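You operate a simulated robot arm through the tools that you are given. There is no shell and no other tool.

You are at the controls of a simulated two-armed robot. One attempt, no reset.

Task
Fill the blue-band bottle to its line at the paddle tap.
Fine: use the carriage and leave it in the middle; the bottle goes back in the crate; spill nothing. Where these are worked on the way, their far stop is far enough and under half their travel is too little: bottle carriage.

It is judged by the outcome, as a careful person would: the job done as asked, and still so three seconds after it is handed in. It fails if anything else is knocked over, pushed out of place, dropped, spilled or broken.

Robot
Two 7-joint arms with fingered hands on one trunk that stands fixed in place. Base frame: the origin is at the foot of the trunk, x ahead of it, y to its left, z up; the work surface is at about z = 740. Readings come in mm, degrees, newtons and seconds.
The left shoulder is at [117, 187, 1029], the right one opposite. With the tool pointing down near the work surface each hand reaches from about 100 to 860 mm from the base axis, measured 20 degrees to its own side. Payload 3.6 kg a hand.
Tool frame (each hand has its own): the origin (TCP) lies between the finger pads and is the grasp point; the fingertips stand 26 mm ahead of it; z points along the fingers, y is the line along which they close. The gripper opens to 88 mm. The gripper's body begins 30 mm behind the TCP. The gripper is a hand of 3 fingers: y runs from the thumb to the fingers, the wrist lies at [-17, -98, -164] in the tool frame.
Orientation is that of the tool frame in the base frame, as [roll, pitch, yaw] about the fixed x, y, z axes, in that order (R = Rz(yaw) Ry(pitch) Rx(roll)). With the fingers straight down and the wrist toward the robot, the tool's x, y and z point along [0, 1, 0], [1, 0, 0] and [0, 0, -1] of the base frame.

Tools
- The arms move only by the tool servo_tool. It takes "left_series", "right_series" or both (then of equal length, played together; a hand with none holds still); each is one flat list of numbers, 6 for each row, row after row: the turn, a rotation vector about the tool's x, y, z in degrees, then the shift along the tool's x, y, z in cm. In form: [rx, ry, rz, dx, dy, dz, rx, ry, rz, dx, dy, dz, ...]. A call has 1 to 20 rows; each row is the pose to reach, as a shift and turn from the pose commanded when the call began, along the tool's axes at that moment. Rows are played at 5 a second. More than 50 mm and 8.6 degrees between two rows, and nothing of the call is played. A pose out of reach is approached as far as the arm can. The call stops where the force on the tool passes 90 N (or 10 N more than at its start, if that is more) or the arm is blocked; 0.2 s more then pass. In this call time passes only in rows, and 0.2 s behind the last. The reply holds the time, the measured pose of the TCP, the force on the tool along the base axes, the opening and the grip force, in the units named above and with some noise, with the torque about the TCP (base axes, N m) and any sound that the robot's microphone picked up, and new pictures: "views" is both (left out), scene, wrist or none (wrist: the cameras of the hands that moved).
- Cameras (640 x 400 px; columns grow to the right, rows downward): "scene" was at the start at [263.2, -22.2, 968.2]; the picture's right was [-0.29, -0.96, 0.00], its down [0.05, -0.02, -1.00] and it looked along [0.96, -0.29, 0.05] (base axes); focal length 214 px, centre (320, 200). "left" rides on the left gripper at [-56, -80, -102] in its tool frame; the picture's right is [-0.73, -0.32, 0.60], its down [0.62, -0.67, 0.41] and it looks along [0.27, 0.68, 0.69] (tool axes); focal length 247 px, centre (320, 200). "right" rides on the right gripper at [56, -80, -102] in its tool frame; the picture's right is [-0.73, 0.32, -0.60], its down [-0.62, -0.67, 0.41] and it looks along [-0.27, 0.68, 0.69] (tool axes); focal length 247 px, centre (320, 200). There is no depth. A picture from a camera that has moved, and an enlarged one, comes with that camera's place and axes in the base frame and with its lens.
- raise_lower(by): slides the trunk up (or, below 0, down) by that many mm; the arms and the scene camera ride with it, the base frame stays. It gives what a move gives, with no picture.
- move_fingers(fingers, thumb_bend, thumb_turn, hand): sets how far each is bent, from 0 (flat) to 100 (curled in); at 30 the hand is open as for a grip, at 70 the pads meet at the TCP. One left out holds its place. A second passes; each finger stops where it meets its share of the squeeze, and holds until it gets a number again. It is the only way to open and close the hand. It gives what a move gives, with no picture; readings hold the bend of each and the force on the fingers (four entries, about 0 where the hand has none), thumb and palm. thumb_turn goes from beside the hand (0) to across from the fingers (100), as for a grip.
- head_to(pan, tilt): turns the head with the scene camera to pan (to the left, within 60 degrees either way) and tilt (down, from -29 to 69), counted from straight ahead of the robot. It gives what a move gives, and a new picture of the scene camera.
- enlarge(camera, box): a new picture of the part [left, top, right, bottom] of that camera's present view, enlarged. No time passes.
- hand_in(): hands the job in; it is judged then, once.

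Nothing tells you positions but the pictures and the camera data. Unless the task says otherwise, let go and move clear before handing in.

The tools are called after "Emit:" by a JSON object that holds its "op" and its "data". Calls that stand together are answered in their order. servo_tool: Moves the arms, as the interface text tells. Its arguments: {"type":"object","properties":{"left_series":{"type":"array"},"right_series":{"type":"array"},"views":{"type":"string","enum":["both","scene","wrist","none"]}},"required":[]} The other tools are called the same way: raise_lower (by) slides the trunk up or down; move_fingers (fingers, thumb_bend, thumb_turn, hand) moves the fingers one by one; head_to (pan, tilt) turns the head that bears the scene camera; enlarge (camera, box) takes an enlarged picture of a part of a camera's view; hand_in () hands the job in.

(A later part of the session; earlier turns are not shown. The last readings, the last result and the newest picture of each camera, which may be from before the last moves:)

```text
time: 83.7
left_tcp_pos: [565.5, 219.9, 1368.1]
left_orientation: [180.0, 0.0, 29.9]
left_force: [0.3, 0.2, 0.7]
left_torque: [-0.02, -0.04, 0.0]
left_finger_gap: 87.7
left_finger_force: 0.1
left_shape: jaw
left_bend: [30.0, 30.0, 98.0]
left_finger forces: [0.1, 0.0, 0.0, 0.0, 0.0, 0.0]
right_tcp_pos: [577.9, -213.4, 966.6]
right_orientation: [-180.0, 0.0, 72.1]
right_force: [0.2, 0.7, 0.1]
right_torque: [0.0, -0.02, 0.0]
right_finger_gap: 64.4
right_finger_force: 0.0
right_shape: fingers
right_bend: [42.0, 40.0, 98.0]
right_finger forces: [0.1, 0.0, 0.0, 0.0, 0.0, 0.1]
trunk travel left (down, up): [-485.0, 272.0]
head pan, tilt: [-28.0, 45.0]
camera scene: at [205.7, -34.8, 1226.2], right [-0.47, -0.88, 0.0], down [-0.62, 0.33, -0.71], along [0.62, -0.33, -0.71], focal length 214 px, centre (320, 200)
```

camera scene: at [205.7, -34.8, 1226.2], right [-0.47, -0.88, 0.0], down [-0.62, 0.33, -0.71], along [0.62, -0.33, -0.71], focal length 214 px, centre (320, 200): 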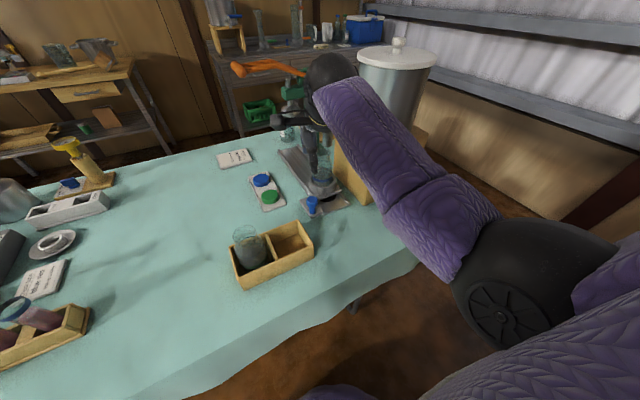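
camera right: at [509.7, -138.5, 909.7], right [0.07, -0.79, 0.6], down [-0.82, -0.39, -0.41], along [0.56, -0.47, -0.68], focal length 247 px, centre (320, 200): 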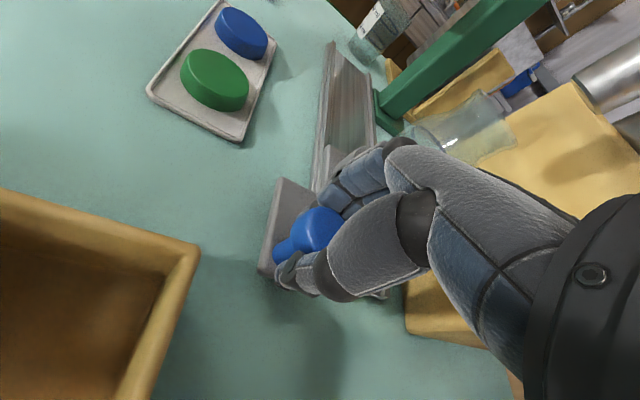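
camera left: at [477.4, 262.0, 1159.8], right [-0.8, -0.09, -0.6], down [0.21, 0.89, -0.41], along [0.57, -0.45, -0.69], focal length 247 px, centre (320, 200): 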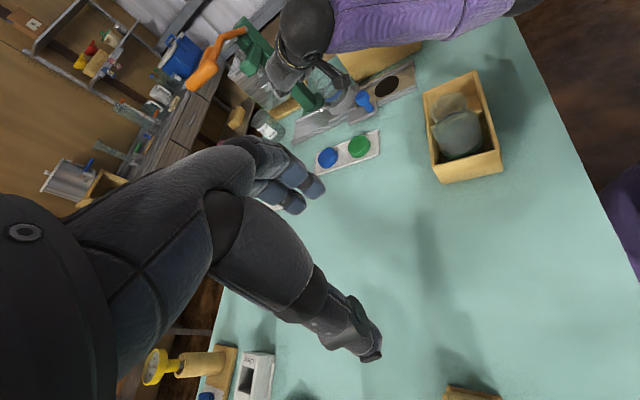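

The hand is raised clear of the knob. I'll check the bottle and carriage before going back down.

Emit:
{"op": "enlarge", "data": {"camera": "scene", "box": [250, 60, 400, 230]}}

Emit:
{"op": "servo_tool", "data": {"right_series": [0, 0, 0, 0, 0, 4, 0, 0, 0, 0, 0, 8, 0, 0, 0, 0, 0, 11]}}

Emit:
{"op": "enlarge", "data": {"camera": "right", "box": [180, 100, 440, 360]}}

```text
2.35 times, centred on (325, 145) of scene
camera zoom: at [205.7, -34.8, 1226.2], right [-0.47, -0.88, 0.0], down [-0.62, 0.33, -0.71], along [0.62, -0.33, -0.71], focal length 505 px, centre (308, 329)
```

zoom: 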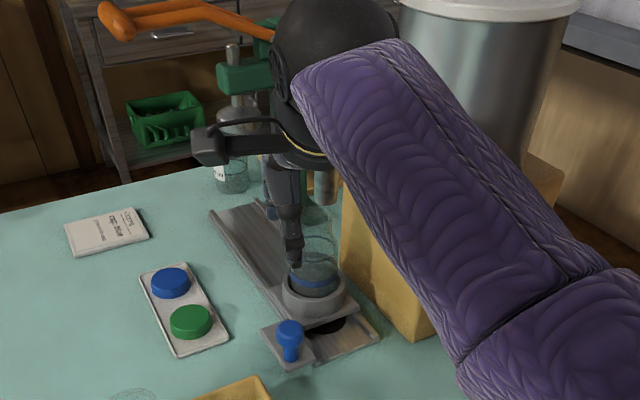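

```text
time: 84.5
left_tcp_pos: [566.0, 218.5, 1368.5]
left_orientation: [-180.0, 0.0, 30.0]
left_force: [0.7, -1.0, -0.2]
left_torque: [-0.02, 0.03, 0.02]
left_finger_gap: 87.9
left_finger_force: 0.0
left_shape: jaw
left_bend: [30.0, 30.0, 98.0]
left_finger forces: [0.0, 0.1, 0.0, 0.0, 0.1, 0.1]
right_tcp_pos: [577.7, -214.6, 856.0]
right_orientation: [-180.0, 0.1, 72.2]
right_force: [-0.5, -0.1, -0.3]
right_torque: [0.01, 0.01, 0.01]
right_finger_gap: 64.3
right_finger_force: 0.1
right_shape: fingers
right_bend: [42.0, 40.0, 98.0]
right_finger forces: [0.0, 0.0, 0.0, 0.0, 0.1, 0.0]
trunk travel left (down, up): [-485.0, 272.0]
head pan, tilt: [-28.0, 45.0]
camera scene: at [206.0, -34.9, 1226.2], right [-0.47, -0.88, 0.0], down [-0.62, 0.33, -0.71], along [0.62, -0.33, -0.71], focal length 214 px, centre (320, 200)
camera right: at [518.0, -136.5, 957.6], right [0.08, -0.8, 0.6], down [-0.82, -0.39, -0.41], along [0.56, -0.46, -0.69], focal length 247 px, centre (320, 200)
```

scene: 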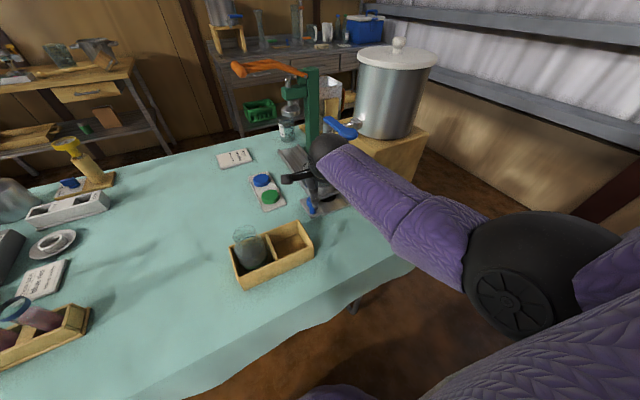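
right: 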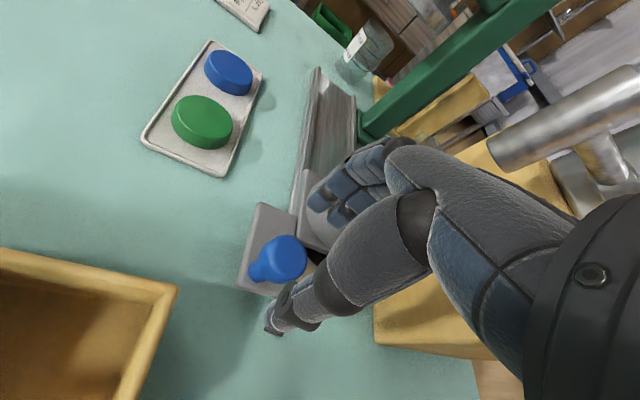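

```text
1.54 times, centred on (310, 230) of right
camera zoom: at [518.0, -136.5, 957.6], right [0.08, -0.8, 0.6], down [-0.82, -0.39, -0.41], along [0.56, -0.46, -0.69], focal length 380 px, centre (335, 154)
```

zoom: 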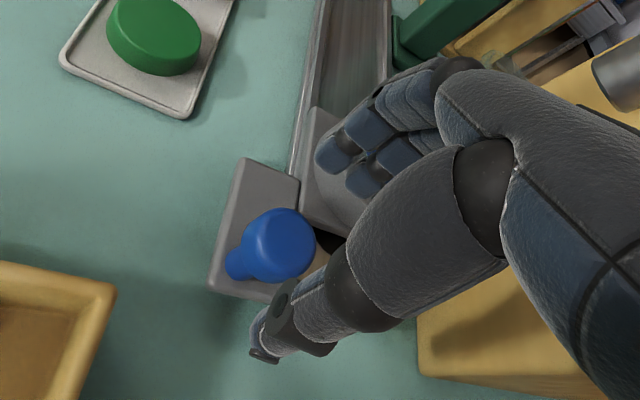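

The knob is where the earlier good grip had it. Lowering and regripping.

Emit:
{"op": "servo_tool", "data": {"right_series": [0, 0, 0, 0, 0, 2, 0, 0, 0, 0, 0, 4, 0, 0, 0, 0, 0, 4.9], "views": "none"}}

Emit:
{"op": "move_fingers", "data": {"hand": "right", "fingers": 66, "thumb_bend": 66}}

Emit:
{"op": "servo_tool", "data": {"right_series": [0, 0, 0, -0.09, -0.29, 0, 0, 0, 0, -0.18, -0.57, 0, 0, 0, 0, -0.28, -0.86, 0, 0, 0, 0, -0.28, -0.86, 0], "views": "none"}}

```text
time: 85.3
left_tcp_pos: [565.1, 219.8, 1368.8]
left_orientation: [-179.9, 0.0, 30.0]
left_force: [0.6, 1.1, 0.1]
left_torque: [-0.03, -0.04, -0.03]
left_finger_gap: 87.7
left_finger_force: 0.2
left_shape: jaw
left_bend: [30.0, 30.0, 98.0]
left_finger forces: [0.1, 0.0, 0.0, 0.1, 0.1, 0.1]
right_tcp_pos: [576.3, -215.0, 805.7]
right_orientation: [180.0, 0.0, 72.1]
right_force: [0.7, -0.2, 0.7]
right_torque: [-0.02, -0.03, 0.01]
right_finger_gap: 64.3
right_finger_force: 0.1
right_shape: fingers
right_bend: [42.0, 40.0, 98.0]
right_finger forces: [0.0, 0.0, 0.0, 0.0, 0.0, 0.0]
trunk travel left (down, up): [-485.0, 272.0]
head pan, tilt: [-28.0, 45.0]
```

```text
time: 86.3
left_tcp_pos: [565.2, 220.9, 1369.4]
left_orientation: [180.0, 0.0, 30.0]
left_force: [-0.1, -0.2, -0.7]
left_torque: [0.03, -0.03, 0.01]
left_finger_gap: 87.8
left_finger_force: 0.1
left_shape: jaw
left_bend: [30.0, 30.0, 98.0]
left_finger forces: [0.1, 0.0, 0.1, 0.1, 0.0, 0.0]
right_tcp_pos: [577.7, -214.9, 807.2]
right_orientation: [-180.0, 0.0, 72.1]
right_force: [0.2, 0.5, -0.5]
right_torque: [-0.05, -0.01, 0.01]
right_finger_gap: 19.1
right_finger_force: 4.9
right_shape: fingers
right_bend: [63.0, 62.0, 98.0]
right_finger forces: [5.0, 0.0, 0.0, 0.0, 5.0, 0.0]
trunk travel left (down, up): [-485.0, 272.0]
head pan, tilt: [-28.0, 45.0]
```

```text
time: 87.3
left_tcp_pos: [565.4, 218.9, 1367.9]
left_orientation: [-180.0, 0.0, 30.0]
left_force: [-0.3, -0.5, 0.5]
left_torque: [0.01, -0.02, 0.04]
left_finger_gap: 87.6
left_finger_force: 0.1
left_shape: jaw
left_bend: [30.0, 30.0, 98.0]
left_finger forces: [0.1, 0.1, 0.0, 0.0, 0.1, 0.1]
right_tcp_pos: [569.9, -212.9, 806.5]
right_orientation: [-179.9, 0.1, 72.1]
right_force: [1.2, 0.1, -2.2]
right_torque: [-0.05, -0.03, 0.0]
right_finger_gap: 18.8
right_finger_force: 5.3
right_shape: fingers
right_bend: [63.0, 62.0, 98.0]
right_finger forces: [5.1, 0.0, 0.0, 0.1, 4.7, 0.0]
trunk travel left (down, up): [-485.0, 272.0]
head pan, tilt: [-28.0, 45.0]
```

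Free now: forces are low at x 570. Continuing in small steps until the carriage stops.

Emit:
{"op": "servo_tool", "data": {"right_series": [0, 0, 0, -0.09, -0.29, 0, 0, 0, 0, -0.18, -0.57, 0, 0, 0, 0, -0.28, -0.86, 0, 0, 0, 0, -0.28, -0.86, 0], "views": "none"}}

Emit:
{"op": "servo_tool", "data": {"right_series": [0, 0, 0, -0.09, -0.29, 0, 0, 0, 0, -0.18, -0.57, 0, 0, 0, 0, -0.18, -0.57, 0], "views": "both"}}

```text
time: 88.3
left_tcp_pos: [566.0, 219.9, 1369.4]
left_orientation: [-179.9, 0.0, 30.0]
left_force: [-0.1, 0.1, -0.2]
left_torque: [0.0, 0.02, 0.03]
left_finger_gap: 87.6
left_finger_force: 0.0
left_shape: jaw
left_bend: [30.0, 30.0, 98.0]
left_finger forces: [0.0, 0.1, 0.1, 0.0, 0.0, 0.1]
right_tcp_pos: [560.9, -213.6, 807.9]
right_orientation: [-179.9, 0.1, 72.1]
right_force: [0.3, -0.7, -2.3]
right_torque: [-0.02, 0.0, -0.02]
right_finger_gap: 19.0
right_finger_force: 4.7
right_shape: fingers
right_bend: [63.0, 62.0, 98.0]
right_finger forces: [4.5, 0.1, 0.0, 0.0, 4.9, 0.1]
trunk travel left (down, up): [-485.0, 272.0]
head pan, tilt: [-28.0, 45.0]
```

```text
time: 89.1
left_tcp_pos: [565.4, 220.4, 1368.3]
left_orientation: [179.9, 0.0, 30.0]
left_force: [-0.1, 0.5, -0.4]
left_torque: [0.01, 0.0, -0.02]
left_finger_gap: 87.8
left_finger_force: 0.0
left_shape: jaw
left_bend: [30.0, 30.0, 98.0]
left_finger forces: [0.1, 0.0, 0.0, 0.0, 0.1, 0.0]
right_tcp_pos: [555.1, -213.1, 806.8]
right_orientation: [-179.9, 0.2, 72.1]
right_force: [-0.5, -0.8, -2.1]
right_torque: [-0.03, -0.04, 0.01]
right_finger_gap: 18.6
right_finger_force: 4.8
right_shape: fingers
right_bend: [63.0, 62.0, 98.0]
right_finger forces: [4.3, 0.1, 0.0, 0.0, 5.3, 0.0]
trunk travel left (down, up): [-485.0, 272.0]
head pan, tilt: [-28.0, 45.0]
camera scene: at [205.9, -34.9, 1226.2], right [-0.47, -0.88, 0.0], down [-0.62, 0.33, -0.71], along [0.62, -0.33, -0.71], focal length 214 px, centre (320, 200)
camera right: at [494.7, -135.9, 908.0], right [0.08, -0.8, 0.6], down [-0.82, -0.39, -0.41], along [0.56, -0.46, -0.69], focal length 247 px, centre (320, 200)
```

scene: 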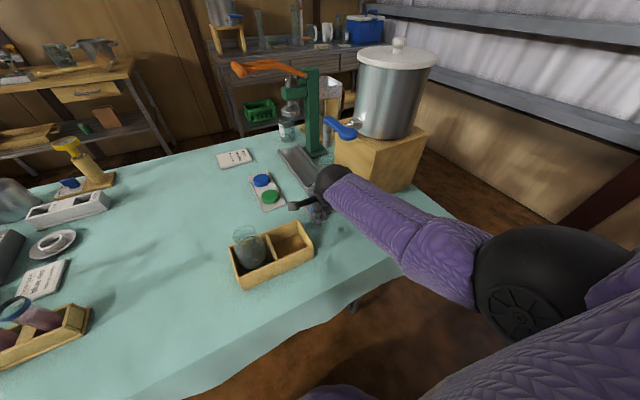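
right: 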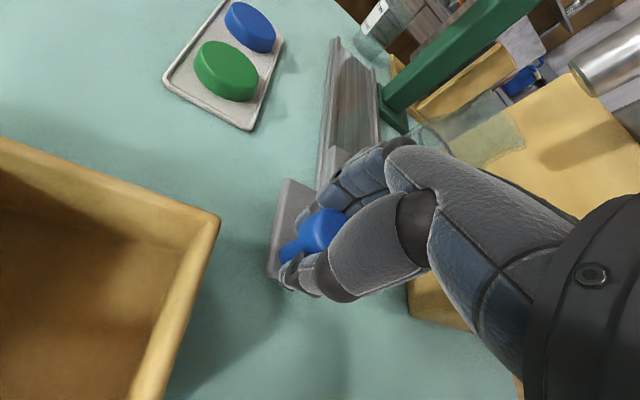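

Carriage has come about 116 mm without hitting a stop. A few more small steps.

Emit:
{"op": "servo_tool", "data": {"right_series": [0, 0, 0, -0.08, -0.24, 0, 0, 0, 0, -0.15, -0.48, 0, 0, 0, 0, -0.15, -0.48, 0], "views": "none"}}

Emit:
{"op": "servo_tool", "data": {"right_series": [0, 0, 0, -0.08, -0.24, 0, 0, 0, 0, -0.15, -0.48, 0, 0, 0, 0, -0.15, -0.48, 0], "views": "none"}}

```text
time: 89.9
left_tcp_pos: [567.0, 219.1, 1369.2]
left_orientation: [180.0, 0.1, 30.1]
left_force: [-1.0, -0.5, -0.4]
left_torque: [-0.01, 0.01, -0.02]
left_finger_gap: 87.9
left_finger_force: 0.1
left_shape: jaw
left_bend: [30.0, 30.0, 98.0]
left_finger forces: [0.0, 0.0, 0.0, 0.1, 0.0, 0.1]
right_tcp_pos: [551.5, -213.8, 807.9]
right_orientation: [-180.0, 0.1, 72.1]
right_force: [5.8, 0.3, -5.4]
right_torque: [-0.01, -0.05, 0.0]
right_finger_gap: 19.3
right_finger_force: 5.8
right_shape: fingers
right_bend: [62.0, 63.0, 98.0]
right_finger forces: [8.9, 0.0, 0.1, 0.1, 3.0, 0.0]
trunk travel left (down, up): [-485.0, 272.0]
head pan, tilt: [-28.0, 45.0]
```

```text
time: 90.7
left_tcp_pos: [567.3, 220.0, 1367.7]
left_orientation: [-179.9, 0.1, 30.1]
left_force: [0.4, 0.5, 1.3]
left_torque: [0.02, -0.02, -0.01]
left_finger_gap: 87.6
left_finger_force: 0.1
left_shape: jaw
left_bend: [30.0, 30.0, 98.0]
left_finger forces: [0.0, 0.0, 0.0, 0.1, 0.1, 0.0]
right_tcp_pos: [547.1, -212.6, 807.0]
right_orientation: [179.9, 0.0, 72.1]
right_force: [17.0, 1.3, -2.6]
right_torque: [0.02, -0.11, 0.0]
right_finger_gap: 20.8
right_finger_force: 9.1
right_shape: fingers
right_bend: [59.0, 65.0, 98.0]
right_finger forces: [17.6, 0.2, 0.1, 0.1, 0.6, 0.0]
trunk travel left (down, up): [-485.0, 272.0]
head pan, tilt: [-28.0, 45.0]
```

The carriage is against its tap-side stop at TCP x of about 552, 119 mm from the middle. I'll relax, release the knob and lift the hand clear.

Emit:
{"op": "servo_tool", "data": {"right_series": [0, 0, 0, 0.13, 0.4, 0], "views": "none"}}

Emit:
{"op": "move_fingers", "data": {"hand": "right", "fingers": 42, "thumb_bend": 40}}

Emit:
{"op": "servo_tool", "data": {"right_series": [0, 0, 0, 0, 0, -2, 0, 0, 0, 0, 0, -6, 0, 0, 0, 0, 0, -10, 0, 0, 0, 0, 0, -14, 0, 0, 0, 0, 0, -18, 0, 0, 0, 0, -2, -22, 0, 0, 0, 0, -4, -26]}}

Emit:
{"op": "enlarge", "data": {"camera": "scene", "box": [260, 80, 400, 240]}}

```text
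time: 91.1
left_tcp_pos: [566.7, 219.9, 1369.5]
left_orientation: [180.0, 0.1, 30.0]
left_force: [0.6, 0.2, -0.4]
left_torque: [0.02, 0.02, 0.02]
left_finger_gap: 87.6
left_finger_force: 0.0
left_shape: jaw
left_bend: [30.0, 30.0, 98.0]
left_finger forces: [0.1, 0.0, 0.0, 0.0, 0.0, 0.1]
right_tcp_pos: [550.8, -213.5, 808.0]
right_orientation: [180.0, 0.1, 72.1]
right_force: [9.6, -0.1, 2.0]
right_torque: [-0.02, -0.09, -0.04]
right_finger_gap: 19.6
right_finger_force: 7.0
right_shape: fingers
right_bend: [60.0, 64.0, 98.0]
right_finger forces: [11.1, 0.1, 0.0, 0.1, 2.0, 0.1]
trunk travel left (down, up): [-485.0, 272.0]
head pan, tilt: [-28.0, 45.0]
```

```text
time: 92.1
left_tcp_pos: [565.3, 219.4, 1367.9]
left_orientation: [-180.0, 0.0, 30.0]
left_force: [-0.2, 0.4, 0.1]
left_torque: [0.04, 0.01, -0.01]
left_finger_gap: 87.8
left_finger_force: 0.1
left_shape: jaw
left_bend: [30.0, 30.0, 98.0]
left_finger forces: [0.0, 0.0, 0.0, 0.0, 0.0, 0.0]
right_tcp_pos: [549.0, -213.3, 807.9]
right_orientation: [-179.9, 0.0, 72.1]
right_force: [-0.1, 0.1, -0.1]
right_torque: [0.0, 0.03, 0.01]
right_finger_gap: 64.3
right_finger_force: 0.0
right_shape: fingers
right_bend: [42.0, 40.0, 98.0]
right_finger forces: [0.0, 0.0, 0.0, 0.1, 0.0, 0.0]
trunk travel left (down, up): [-485.0, 272.0]
head pan, tilt: [-28.0, 45.0]
```

```text
time: 93.9
left_tcp_pos: [566.9, 220.2, 1367.9]
left_orientation: [-180.0, 0.1, 30.0]
left_force: [-0.9, 0.4, -0.1]
left_torque: [-0.01, 0.01, 0.02]
left_finger_gap: 87.9
left_finger_force: 0.0
left_shape: jaw
left_bend: [30.0, 30.0, 98.0]
left_finger forces: [0.1, 0.0, 0.1, 0.1, 0.1, 0.0]
right_tcp_pos: [515.3, -254.8, 1070.2]
right_orientation: [177.0, 6.1, 69.1]
right_force: [0.1, -0.3, 1.5]
right_torque: [0.05, 0.0, -0.01]
right_finger_gap: 64.6
right_finger_force: 0.0
right_shape: fingers
right_bend: [42.0, 40.0, 98.0]
right_finger forces: [0.1, 0.0, 0.0, 0.1, 0.0, 0.0]
trunk travel left (down, up): [-485.0, 272.0]
head pan, tilt: [-28.0, 45.0]
stopped in row 7 (right hand): the arm was blocked; the commanded pose is now the measured one
camera scene: at [206.8, -34.5, 1226.0], right [-0.47, -0.88, 0.0], down [-0.63, 0.33, -0.71], along [0.62, -0.33, -0.71], focal length 214 px, centre (320, 200)
camera right: at [459.6, -163.4, 1161.4], right [0.03, -0.72, 0.69], down [-0.84, -0.39, -0.38], along [0.54, -0.57, -0.62], focal length 247 px, centre (320, 200)
```

scene: 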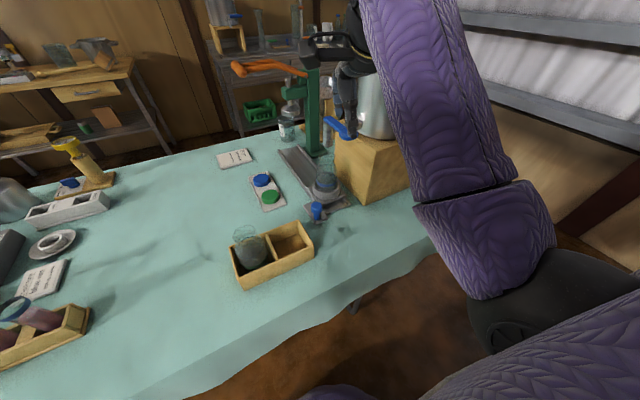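
right: 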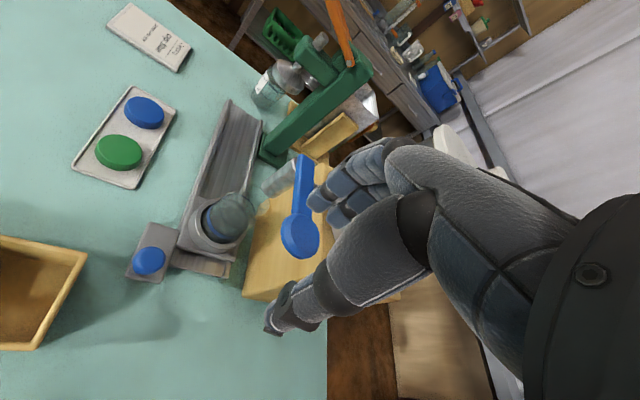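

```text
2.50 times, centred on (330, 160) of scene
camera zoom: at [206.8, -34.5, 1226.0], right [-0.47, -0.88, 0.0], down [-0.63, 0.33, -0.71], along [0.62, -0.33, -0.71], focal length 536 px, centre (295, 300)
```

zoom: 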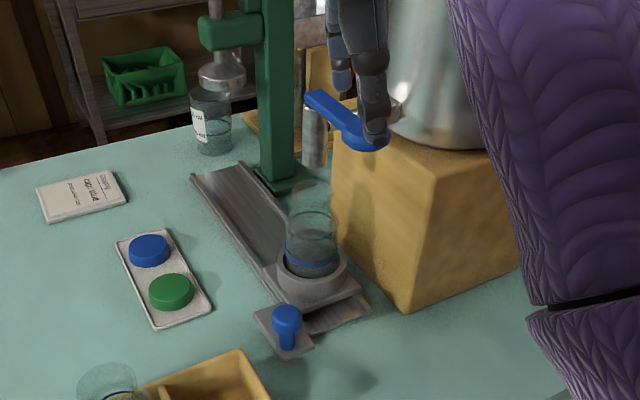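

The carriage and bottle sit under the nozzle, and the hand stopped well above the paddle because the arm is too folded. I'll move the hand left into the clear, level it, and lower the trunk to a better height for pressing the paddle.

Emit:
{"op": "servo_tool", "data": {"right_series": [0, 0, 0, 2.7, 0.5, -0.46, 0, 0, 0, 5.4, 0.96, -0.92, 0.75, 1.5, 0, 8.1, 1.44, -1.38, 1.5, 3.0, 0, 10.8, 1.92, -1.84, 3.0, 6.1, 0, 13.5, 2.4, -2.3], "views": "scene"}}

```text
time: 95.3
left_tcp_pos: [565.4, 219.5, 1368.1]
left_orientation: [180.0, 0.0, 30.2]
left_force: [-0.2, 0.0, -0.2]
left_torque: [0.0, -0.01, -0.02]
left_finger_gap: 88.2
left_finger_force: 0.1
left_shape: jaw
left_bend: [30.0, 30.0, 98.0]
left_finger forces: [0.0, 0.0, 0.1, 0.0, 0.0, 0.0]
right_tcp_pos: [592.2, -182.6, 1076.8]
right_orientation: [178.4, 3.5, 66.2]
right_force: [-0.3, -0.7, -0.6]
right_torque: [0.01, 0.0, 0.01]
right_finger_gap: 64.8
right_finger_force: 0.1
right_shape: fingers
right_bend: [42.0, 40.0, 98.0]
right_finger forces: [0.1, 0.1, 0.1, 0.1, 0.0, 0.0]
trunk travel left (down, up): [-485.0, 272.0]
head pan, tilt: [-28.0, 45.0]
stopped in row 5 (right hand): the arm was blocked; the commanded pose is now the measured one
camera scene: at [205.7, -35.0, 1226.2], right [-0.47, -0.88, 0.0], down [-0.62, 0.33, -0.71], along [0.62, -0.33, -0.71], focal length 214 px, centre (320, 200)
```

scene: 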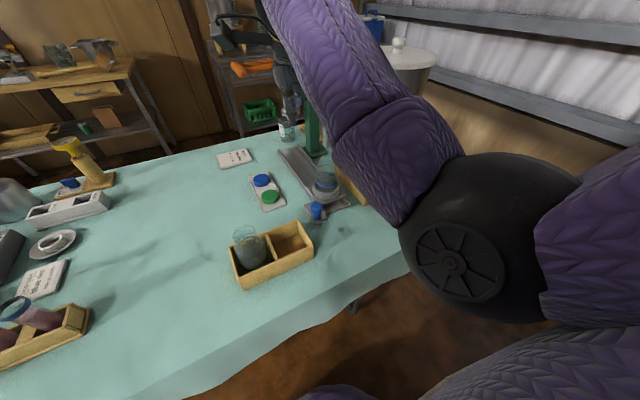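

Still too folded. I'll lower the trunk 80 mm, with the hand clear to the left of the paddle, and then move it.

Emit:
{"op": "raise_lower", "data": {"by": -80}}

Emit:
{"op": "servo_tool", "data": {"right_series": [0, 0, 0, 1.5, 0, -2, 0, 0, 0, 3, 0.5, -4, 0, 0, 0, 4, 1, -7], "views": "scene"}}

```text
time: 96.5
left_tcp_pos: [565.1, 219.8, 1288.5]
left_orientation: [-180.0, -0.1, 30.1]
left_force: [0.1, -1.0, 1.1]
left_torque: [0.0, -0.04, 0.0]
left_finger_gap: 87.7
left_finger_force: 0.0
left_shape: jaw
left_bend: [30.0, 30.0, 98.0]
left_finger forces: [0.1, 0.1, 0.0, 0.0, 0.1, 0.0]
right_tcp_pos: [592.7, -203.8, 996.0]
right_orientation: [177.6, 5.2, 64.9]
right_force: [-0.4, 1.3, 0.8]
right_torque: [-0.02, 0.05, 0.02]
right_finger_gap: 64.8
right_finger_force: 0.0
right_shape: fingers
right_bend: [42.0, 40.0, 98.0]
right_finger forces: [0.0, 0.0, 0.0, 0.1, 0.0, 0.0]
trunk travel left (down, up): [-405.0, 352.0]
head pan, tilt: [-28.0, 45.0]
```

```text
time: 97.3
left_tcp_pos: [565.7, 221.8, 1287.9]
left_orientation: [180.0, 0.1, 30.1]
left_force: [-0.2, -0.2, 0.7]
left_torque: [-0.01, 0.0, 0.04]
left_finger_gap: 87.8
left_finger_force: 0.1
left_shape: jaw
left_bend: [30.0, 30.0, 98.0]
left_finger forces: [0.0, 0.0, 0.0, 0.0, 0.1, 0.1]
right_tcp_pos: [615.3, -142.2, 1064.5]
right_orientation: [178.9, 3.2, 66.4]
right_force: [-0.2, -0.4, 0.3]
right_torque: [0.01, 0.01, 0.0]
right_finger_gap: 64.7
right_finger_force: 0.1
right_shape: fingers
right_bend: [42.0, 40.0, 98.0]
right_finger forces: [0.1, 0.0, 0.0, 0.0, 0.0, 0.1]
trunk travel left (down, up): [-405.0, 352.0]
head pan, tilt: [-28.0, 45.0]
camera scene: at [212.6, -34.2, 1142.2], right [-0.47, -0.88, 0.0], down [-0.62, 0.33, -0.71], along [0.62, -0.33, -0.71], focal length 214 px, centre (320, 200)
```

scene: 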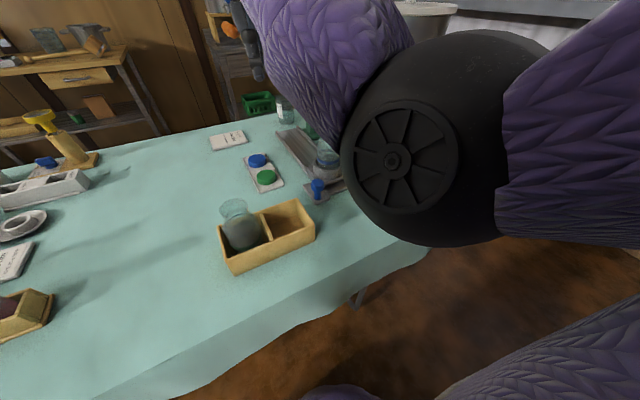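

There's a clear pose with the wrist left of the paddle, which keeps the elbow away from the robot's body. I'll lower the trunk another 80 mm, raise the hand and turn it, then close the fingers to make a pressing tip.

Emit:
{"op": "raise_lower", "data": {"by": -80}}

Emit:
{"op": "servo_tool", "data": {"right_series": [0, 0, 8, 0, 0, -2.5, 0, 0, 16, 0, 0, -5, 0, 0, 24, 0, 0, -7.5, 0, 0, 32, 0, 0, -9, 0, 0, 40, 0, 0, -9, 0, 0, 48, 0, 0, -9], "views": "both"}}

Emit:
{"op": "move_fingers", "data": {"hand": "right", "fingers": 70, "thumb_bend": 70}}

```text
time: 98.5
left_tcp_pos: [564.2, 219.8, 1209.5]
left_orientation: [180.0, -0.2, 30.1]
left_force: [-0.6, -0.9, -0.4]
left_torque: [0.0, 0.0, 0.0]
left_finger_gap: 87.7
left_finger_force: 0.0
left_shape: jaw
left_bend: [30.0, 30.0, 98.0]
left_finger forces: [0.0, 0.0, 0.1, 0.0, 0.1, 0.1]
right_tcp_pos: [615.8, -143.3, 985.5]
right_orientation: [178.7, 3.3, 66.4]
right_force: [0.7, 0.2, 0.1]
right_torque: [-0.02, 0.02, 0.0]
right_finger_gap: 64.8
right_finger_force: 0.0
right_shape: fingers
right_bend: [42.0, 40.0, 98.0]
right_finger forces: [0.0, 0.1, 0.1, 0.0, 0.0, 0.0]
trunk travel left (down, up): [-325.0, 432.0]
head pan, tilt: [-28.0, 45.0]
```

```text
time: 99.8
left_tcp_pos: [566.1, 220.4, 1207.9]
left_orientation: [-180.0, -0.1, 30.0]
left_force: [-0.6, -0.3, 0.4]
left_torque: [0.03, -0.01, -0.01]
left_finger_gap: 87.7
left_finger_force: 0.2
left_shape: jaw
left_bend: [30.0, 30.0, 98.0]
left_finger forces: [0.1, 0.0, 0.1, 0.0, 0.1, 0.1]
right_tcp_pos: [627.1, -144.0, 1069.2]
right_orientation: [176.6, 1.2, 18.2]
right_force: [-0.5, 0.2, 0.4]
right_torque: [-0.01, -0.03, -0.01]
right_finger_gap: 64.9
right_finger_force: 0.1
right_shape: fingers
right_bend: [42.0, 40.0, 98.0]
right_finger forces: [0.1, 0.0, 0.1, 0.0, 0.1, 0.0]
right hand out of reach, approached as far as the arm can: row 6
trunk travel left (down, up): [-325.0, 432.0]
head pan, tilt: [-28.0, 45.0]
camera scene: at [223.2, -34.7, 1056.4], right [-0.47, -0.88, 0.0], down [-0.62, 0.33, -0.71], along [0.62, -0.33, -0.71], focal length 214 px, centre (320, 200)
camera right: at [653.8, -43.7, 1164.4], right [-0.6, -0.49, 0.63], down [-0.8, 0.41, -0.44], along [-0.04, -0.77, -0.64], focal length 247 px, centre (320, 200)
```

scene: 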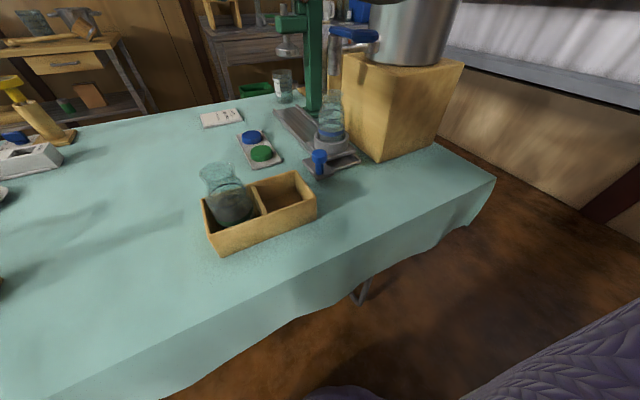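
right: 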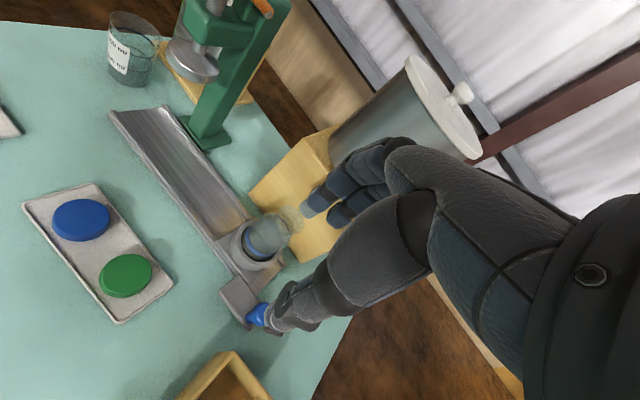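

```text
time: 100.8
left_tcp_pos: [565.0, 219.5, 1208.7]
left_orientation: [180.0, 0.0, 30.1]
left_force: [0.0, -0.5, 0.3]
left_torque: [0.02, 0.01, 0.0]
left_finger_gap: 87.6
left_finger_force: 0.1
left_shape: jaw
left_bend: [30.0, 30.0, 98.0]
left_finger forces: [0.0, 0.1, 0.0, 0.0, 0.1, 0.0]
right_tcp_pos: [626.5, -143.6, 1069.7]
right_orientation: [176.7, 1.1, 18.5]
right_force: [0.0, 0.0, -1.0]
right_torque: [0.01, -0.06, 0.0]
right_finger_gap: 2.2
right_finger_force: 0.2
right_shape: fingers
right_bend: [70.0, 70.0, 98.0]
right_finger forces: [0.1, 0.1, 0.0, 0.1, 0.0, 0.1]
trunk travel left (down, up): [-325.0, 432.0]
head pan, tilt: [-28.0, 45.0]
```

The arm is out of the head camera's way now. I'll check the bottle's alignment under the nozzle and the paddle.

Emit:
{"op": "head_to", "data": {"pan": -30, "tilt": 25}}

Emit:
{"op": "enlarge", "data": {"camera": "scene", "box": [270, 70, 420, 220]}}

Emit:
{"op": "enlarge", "data": {"camera": "left", "box": [240, 0, 480, 150]}}

```text
time: 101.7
left_tcp_pos: [565.8, 219.1, 1208.8]
left_orientation: [180.0, -0.1, 30.1]
left_force: [0.4, -0.4, 0.2]
left_torque: [-0.01, 0.0, 0.0]
left_finger_gap: 87.9
left_finger_force: 0.1
left_shape: jaw
left_bend: [30.0, 30.0, 98.0]
left_finger forces: [0.1, 0.1, 0.1, 0.1, 0.0, 0.0]
right_tcp_pos: [626.9, -143.8, 1070.0]
right_orientation: [176.6, 1.2, 18.4]
right_force: [0.0, 0.0, 0.1]
right_torque: [0.01, -0.02, -0.01]
right_finger_gap: 2.4
right_finger_force: 0.1
right_shape: fingers
right_bend: [70.0, 70.0, 98.0]
right_finger forces: [0.1, 0.1, 0.1, 0.1, 0.0, 0.0]
trunk travel left (down, up): [-325.0, 432.0]
head pan, tilt: [-30.0, 25.0]
camera scene: at [231.0, -42.6, 1087.0], right [-0.5, -0.87, 0.0], down [-0.37, 0.21, -0.91], along [0.78, -0.45, -0.42], focal length 214 px, centre (320, 200)
```

scene: 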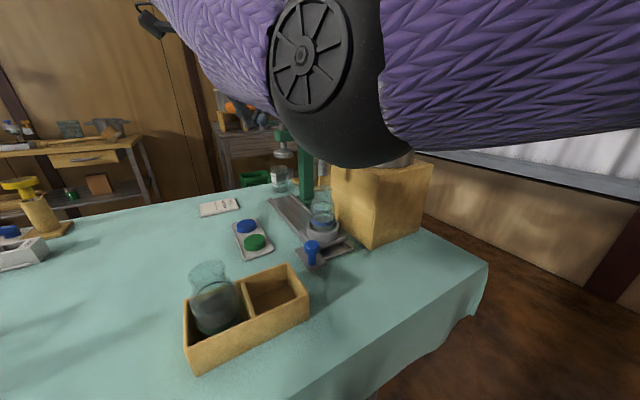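

```text
2.67 times, centred on (345, 145) of scene
camera zoom: at [231.0, -42.6, 1087.0], right [-0.5, -0.87, 0.0], down [-0.37, 0.21, -0.91], along [0.78, -0.45, -0.42], focal length 572 px, centre (253, 347)
```

zoom: 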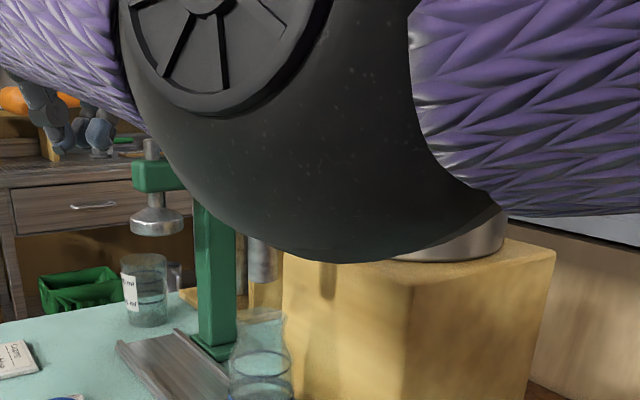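

```text
2.67 times, centred on (360, 75) of left
camera zoom: at [476.5, 261.4, 1310.1], right [-0.8, -0.09, -0.6], down [0.21, 0.89, -0.41], along [0.57, -0.45, -0.69], focal length 659 px, centre (213, 533)
```

zoom: 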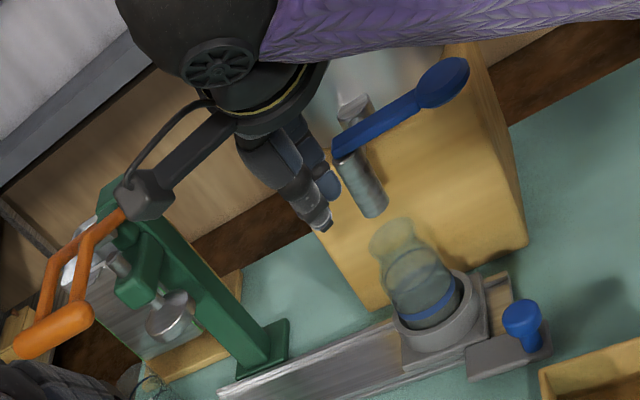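

From the left camera, the nozzle hangs over the bottle. I'll zoom in to verify the alignment more closely.

Emit:
{"op": "enlarge", "data": {"camera": "left", "box": [350, 50, 440, 140]}}

Emit:
{"op": "enlarge", "data": {"camera": "scene", "box": [290, 150, 360, 250]}}

Emit:
{"op": "enlarge", "data": {"camera": "left", "box": [340, 0, 440, 90]}}

```text
4.44 times, centred on (395, 95) of left
camera zoom: at [476.5, 261.4, 1310.1], right [-0.8, -0.09, -0.6], down [0.21, 0.89, -0.41], along [0.57, -0.45, -0.69], focal length 1098 px, centre (-13, 667)
```

zoom: 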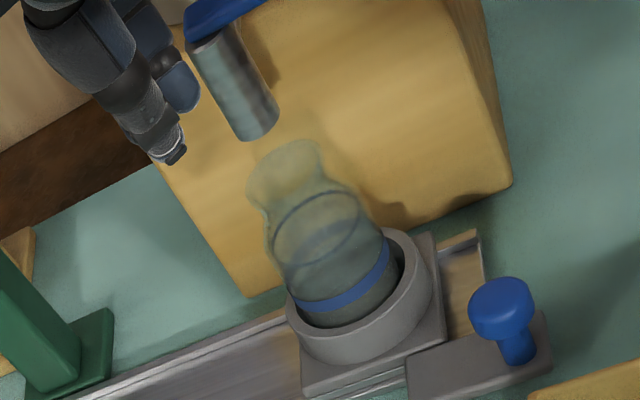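

```text
4.00 times, centred on (325, 200) of scene
camera zoom: at [231.0, -42.6, 1087.0], right [-0.5, -0.87, 0.0], down [-0.37, 0.21, -0.91], along [0.78, -0.45, -0.42], focal length 858 px, centre (300, 200)
```

zoom: 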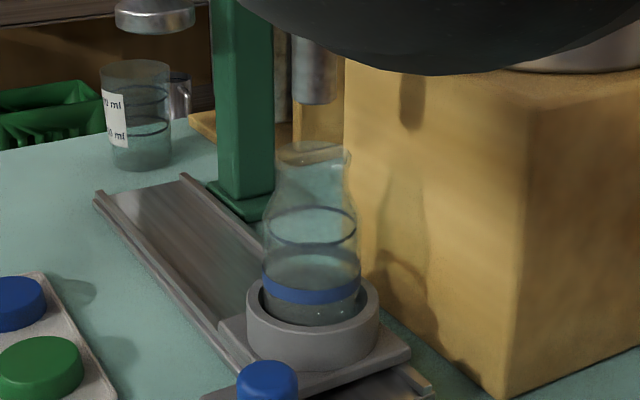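

```text
4.44 times, centred on (390, 45) of left
camera zoom: at [476.5, 261.4, 1310.1], right [-0.8, -0.09, -0.6], down [0.21, 0.89, -0.41], along [0.57, -0.45, -0.69], focal length 1098 px, centre (9, 889)
```

zoom: 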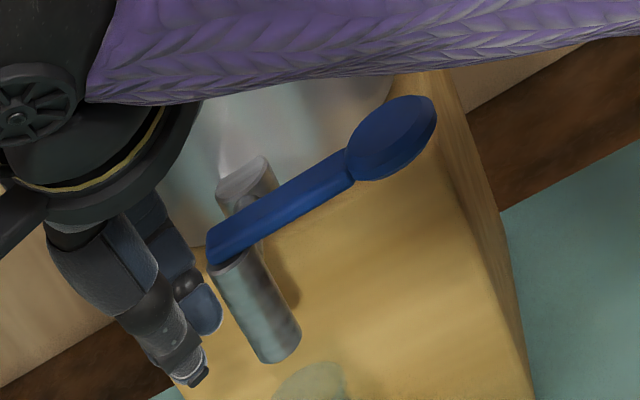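

The mouth is centred below the nozzle, and the paddle's pad is at about [556,-288,997]. I'll bring the closed fingertips over the pad at a safe height.

Emit:
{"op": "servo_tool", "data": {"right_series": [0, 0, 0, -2.8, 2.8, 0, 0, 0, 0, -5.6, 5.6, 0, 0, 0, 0, -8.4, 8.4, 0.5, 0, 0, 0, -11.2, 11.2, 1.4], "views": "both"}}

Emit:
{"op": "enlarge", "data": {"camera": "left", "box": [340, 0, 480, 130]}}

```text
time: 102.7
left_tcp_pos: [566.0, 220.0, 1208.5]
left_orientation: [-180.0, 0.1, 30.1]
left_force: [0.4, 0.4, 0.1]
left_torque: [0.01, -0.01, 0.05]
left_finger_gap: 87.7
left_finger_force: 0.0
left_shape: jaw
left_bend: [30.0, 30.0, 98.0]
left_finger forces: [0.0, 0.0, 0.0, 0.0, 0.0, 0.1]
right_tcp_pos: [556.8, -285.9, 1065.2]
right_orientation: [176.6, 1.2, 18.5]
right_force: [-0.5, 1.0, -0.1]
right_torque: [0.01, 0.01, 0.0]
right_finger_gap: 2.8
right_finger_force: 0.0
right_shape: fingers
right_bend: [70.0, 70.0, 98.0]
right_finger forces: [0.0, 0.0, 0.0, 0.1, 0.1, 0.1]
trunk travel left (down, up): [-325.0, 432.0]
head pan, tilt: [-30.0, 25.0]
camera scene: at [230.9, -43.0, 1087.1], right [-0.5, -0.87, 0.0], down [-0.37, 0.21, -0.91], along [0.79, -0.45, -0.42], focal length 214 px, centre (320, 200)
camera right: at [584.1, -186.2, 1160.7], right [-0.6, -0.5, 0.63], down [-0.8, 0.41, -0.44], along [-0.04, -0.77, -0.64], focal length 247 px, centre (320, 200)
```

scene: 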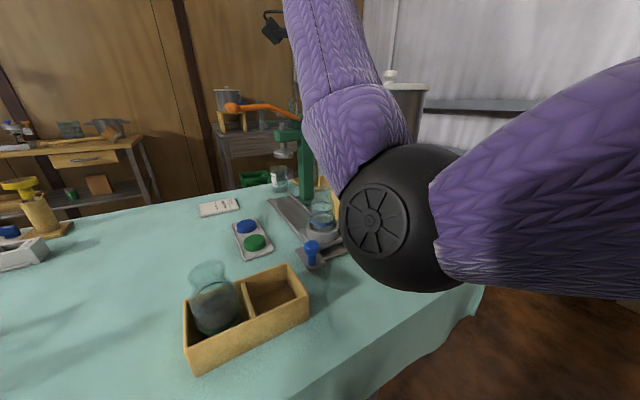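
right: 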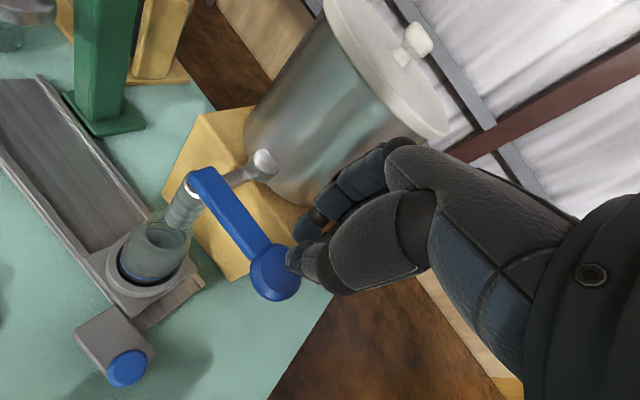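

```text
3.08 times, centred on (410, 65) of left
camera zoom: at [476.4, 261.0, 1310.3], right [-0.8, -0.09, -0.6], down [0.21, 0.89, -0.41], along [0.57, -0.45, -0.69], focal length 760 px, centre (43, 615)
```

zoom: 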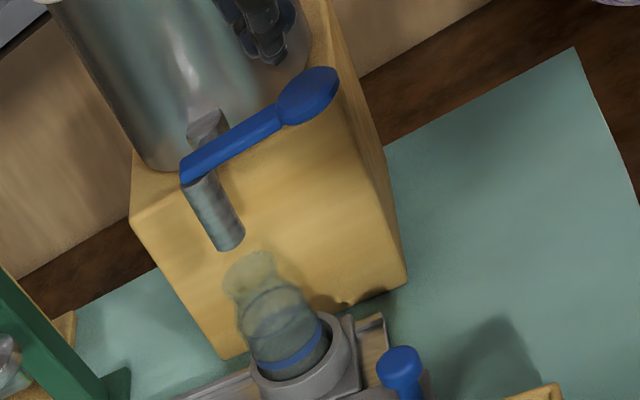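

Tips are over the pad by geometry. I'll come down to just above it, then press gently in small steps while watching for force and flow.

Emit:
{"op": "servo_tool", "data": {"right_series": [0, 0, 0, 0, 0, 1.5, 0, 0, 0, 0, 0, 3], "views": "none"}}

Emit:
{"op": "servo_tool", "data": {"right_series": [0, 0, 0, 0, 0, 0.3, 0, 0, 0, 0, 0, 0.6], "views": "none"}}

Emit:
{"op": "enlarge", "data": {"camera": "left", "box": [360, 0, 450, 110]}}

Emit:
{"op": "enlarge", "data": {"camera": "right", "box": [100, 130, 360, 350]}}

```text
time: 103.3
left_tcp_pos: [566.3, 220.5, 1208.2]
left_orientation: [180.0, 0.0, 30.1]
left_force: [-0.6, 0.6, 0.4]
left_torque: [-0.05, 0.01, 0.02]
left_finger_gap: 87.6
left_finger_force: 0.1
left_shape: jaw
left_bend: [30.0, 30.0, 98.0]
left_finger forces: [0.0, 0.0, 0.0, 0.1, 0.0, 0.0]
right_tcp_pos: [556.6, -286.4, 1035.6]
right_orientation: [176.6, 1.2, 18.4]
right_force: [-0.3, -0.5, 1.3]
right_torque: [0.01, -0.02, -0.01]
right_finger_gap: 2.4
right_finger_force: 0.6
right_shape: fingers
right_bend: [70.0, 70.0, 98.0]
right_finger forces: [0.0, 0.1, 0.0, 0.1, 0.5, 0.0]
trunk travel left (down, up): [-325.0, 432.0]
head pan, tilt: [-30.0, 25.0]
```

```text
time: 103.9
left_tcp_pos: [564.7, 220.6, 1208.1]
left_orientation: [180.0, 0.0, 30.1]
left_force: [0.9, 0.7, 0.3]
left_torque: [0.01, 0.0, -0.02]
left_finger_gap: 87.7
left_finger_force: 0.0
left_shape: jaw
left_bend: [30.0, 30.0, 98.0]
left_finger forces: [0.0, 0.1, 0.0, 0.1, 0.0, 0.1]
right_tcp_pos: [555.8, -286.1, 1030.4]
right_orientation: [176.7, 1.2, 18.4]
right_force: [-0.2, 0.4, 0.6]
right_torque: [0.04, -0.02, -0.02]
right_finger_gap: 2.4
right_finger_force: 0.7
right_shape: fingers
right_bend: [70.0, 70.0, 98.0]
right_finger forces: [0.1, 0.0, 0.0, 0.0, 0.8, 0.1]
trunk travel left (down, up): [-325.0, 432.0]
head pan, tilt: [-30.0, 25.0]
```

```text
3.64 times, centred on (405, 55) of left
camera zoom: at [476.4, 261.5, 1310.2], right [-0.8, -0.09, -0.6], down [0.21, 0.89, -0.41], along [0.57, -0.45, -0.69], focal length 898 px, centre (11, 727)
```

zoom: 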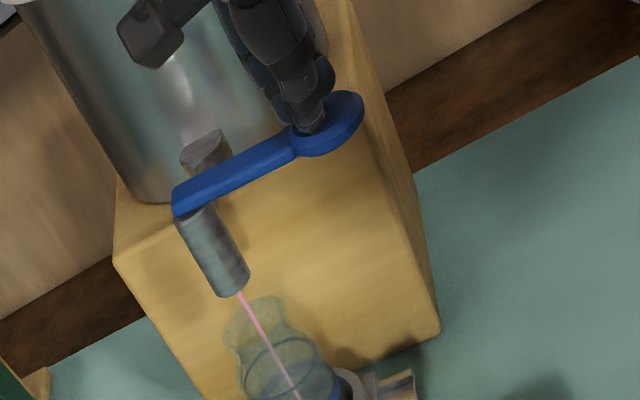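

```text
1.82 times, centred on (230, 240) of right
camera zoom: at [583.6, -187.8, 1124.1], right [-0.6, -0.5, 0.63], down [-0.8, 0.41, -0.44], along [-0.04, -0.77, -0.64], focal length 449 px, centre (484, 127)
```

zoom: 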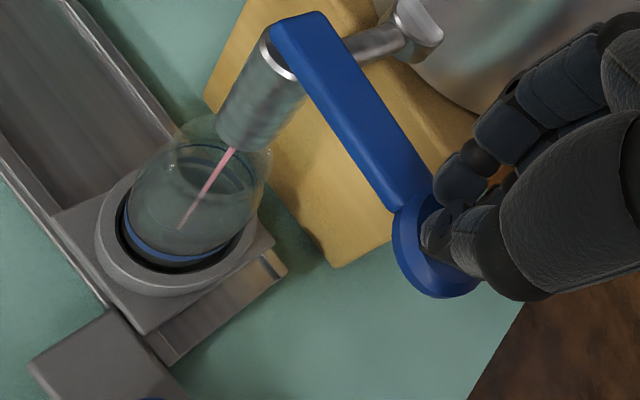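

Pink liquid is already flowing into the bottle, centred in the mouth, with a very light press. I'll hold briefly and watch the level.

Emit:
{"op": "servo_tool", "data": {"right_series": [0, 0, 0, 0, 0, 0, 0, 0, 0, 0, 0, 0], "views": "none"}}

Emit:
{"op": "enlarge", "data": {"camera": "left", "box": [380, 70, 440, 140]}}

Emit:
{"op": "enlarge", "data": {"camera": "scene", "box": [295, 170, 355, 245]}}

```text
time: 104.5
left_tcp_pos: [565.0, 219.8, 1208.9]
left_orientation: [180.0, 0.0, 30.2]
left_force: [0.3, 0.4, -0.3]
left_torque: [-0.01, 0.0, 0.0]
left_finger_gap: 87.9
left_finger_force: 0.0
left_shape: jaw
left_bend: [30.0, 30.0, 98.0]
left_finger forces: [0.0, 0.0, 0.0, 0.0, 0.1, 0.1]
right_tcp_pos: [556.2, -287.9, 1028.6]
right_orientation: [176.6, 1.2, 18.5]
right_force: [-0.8, 0.3, 0.0]
right_torque: [0.03, 0.03, -0.02]
right_finger_gap: 2.2
right_finger_force: 0.5
right_shape: fingers
right_bend: [70.0, 70.0, 98.0]
right_finger forces: [0.0, 0.0, 0.0, 0.0, 0.8, 0.0]
trunk travel left (down, up): [-325.0, 432.0]
head pan, tilt: [-30.0, 25.0]
```

```text
5.71 times, centred on (410, 105) of left
camera zoom: at [476.4, 261.5, 1310.1], right [-0.8, -0.09, -0.6], down [0.21, 0.89, -0.41], along [0.57, -0.45, -0.69], focal length 1411 px, centre (-194, 743)
```

zoom: 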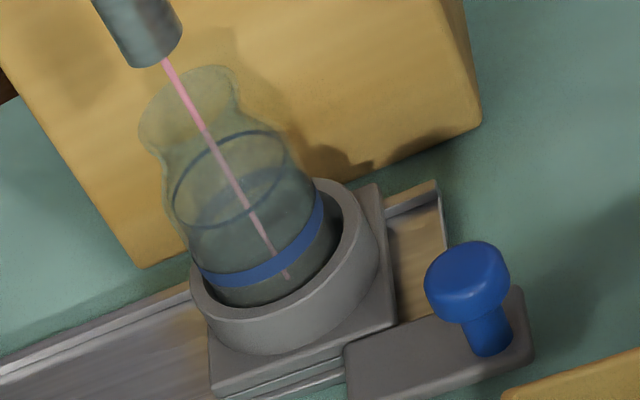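

```text
5.33 times, centred on (325, 208) of scene
camera zoom: at [230.9, -42.6, 1087.1], right [-0.5, -0.87, 0.0], down [-0.37, 0.21, -0.91], along [0.79, -0.45, -0.42], focal length 1144 px, centre (293, 160)
```

zoom: 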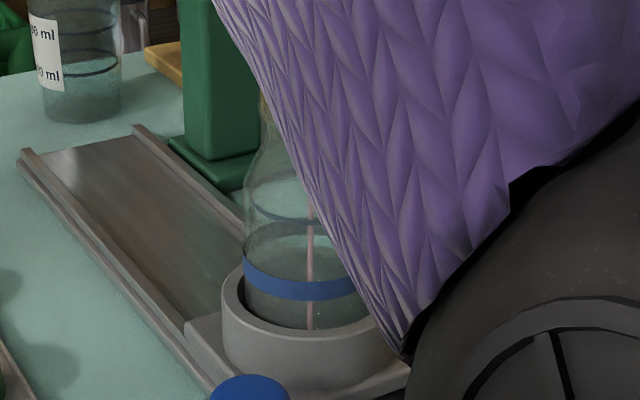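

Stream is steady with little collected yet. Holding 2 seconds more.

Emit:
{"op": "servo_tool", "data": {"right_series": [0, 0, 0, 0, 0, 0, 0, 0, 0, 0, 0, 0, 0, 0, 0, 0, 0, 0, 0, 0, 0, 0, 0, 0, 0, 0, 0, 0, 0, 0, 0, 0, 0, 0, 0, 0, 0, 0, 0, 0, 0, 0, 0, 0, 0, 0, 0, 0, 0, 0, 0, 0, 0, 0], "views": "none"}}

Emit:
{"op": "enlarge", "data": {"camera": "left", "box": [380, 70, 440, 140]}}

Emit:
{"op": "enlarge", "data": {"camera": "scene", "box": [295, 170, 355, 245]}}

```text
time: 106.5
left_tcp_pos: [566.4, 219.9, 1207.0]
left_orientation: [-180.0, 0.0, 30.1]
left_force: [0.4, -1.5, -0.3]
left_torque: [0.01, -0.01, 0.01]
left_finger_gap: 87.8
left_finger_force: 0.0
left_shape: jaw
left_bend: [30.0, 30.0, 98.0]
left_finger forces: [0.0, 0.1, 0.0, 0.0, 0.1, 0.1]
right_tcp_pos: [557.5, -288.8, 1028.8]
right_orientation: [176.5, 1.1, 18.5]
right_force: [-1.4, 0.7, 0.2]
right_torque: [0.01, 0.03, -0.01]
right_finger_gap: 2.1
right_finger_force: 0.5
right_shape: fingers
right_bend: [70.0, 70.0, 98.0]
right_finger forces: [0.0, 0.0, 0.0, 0.1, 0.7, 0.0]
trunk travel left (down, up): [-325.0, 432.0]
head pan, tilt: [-30.0, 25.0]
```

```text
5.71 times, centred on (410, 105) of left
camera zoom: at [476.4, 261.5, 1310.1], right [-0.8, -0.09, -0.6], down [0.21, 0.89, -0.41], along [0.57, -0.45, -0.69], focal length 1411 px, centre (-194, 743)
```

zoom: 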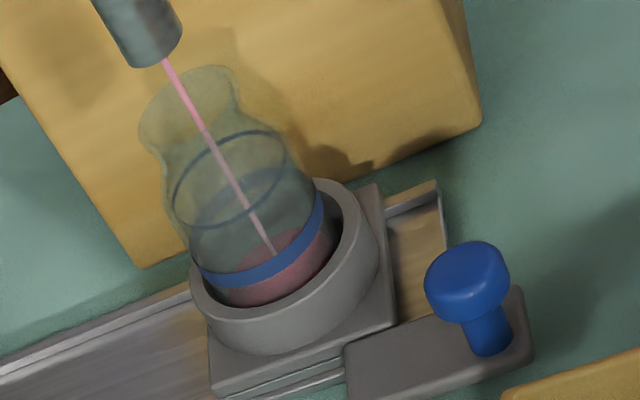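

```text
5.33 times, centred on (325, 208) of scene
camera zoom: at [230.9, -42.6, 1087.1], right [-0.5, -0.87, 0.0], down [-0.37, 0.21, -0.91], along [0.79, -0.45, -0.42], focal length 1144 px, centre (293, 160)
```

zoom: 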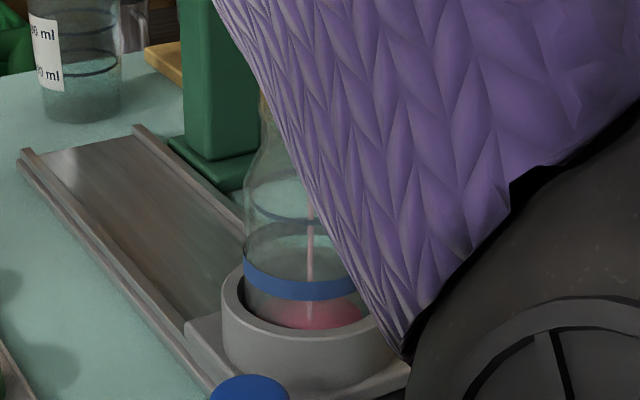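

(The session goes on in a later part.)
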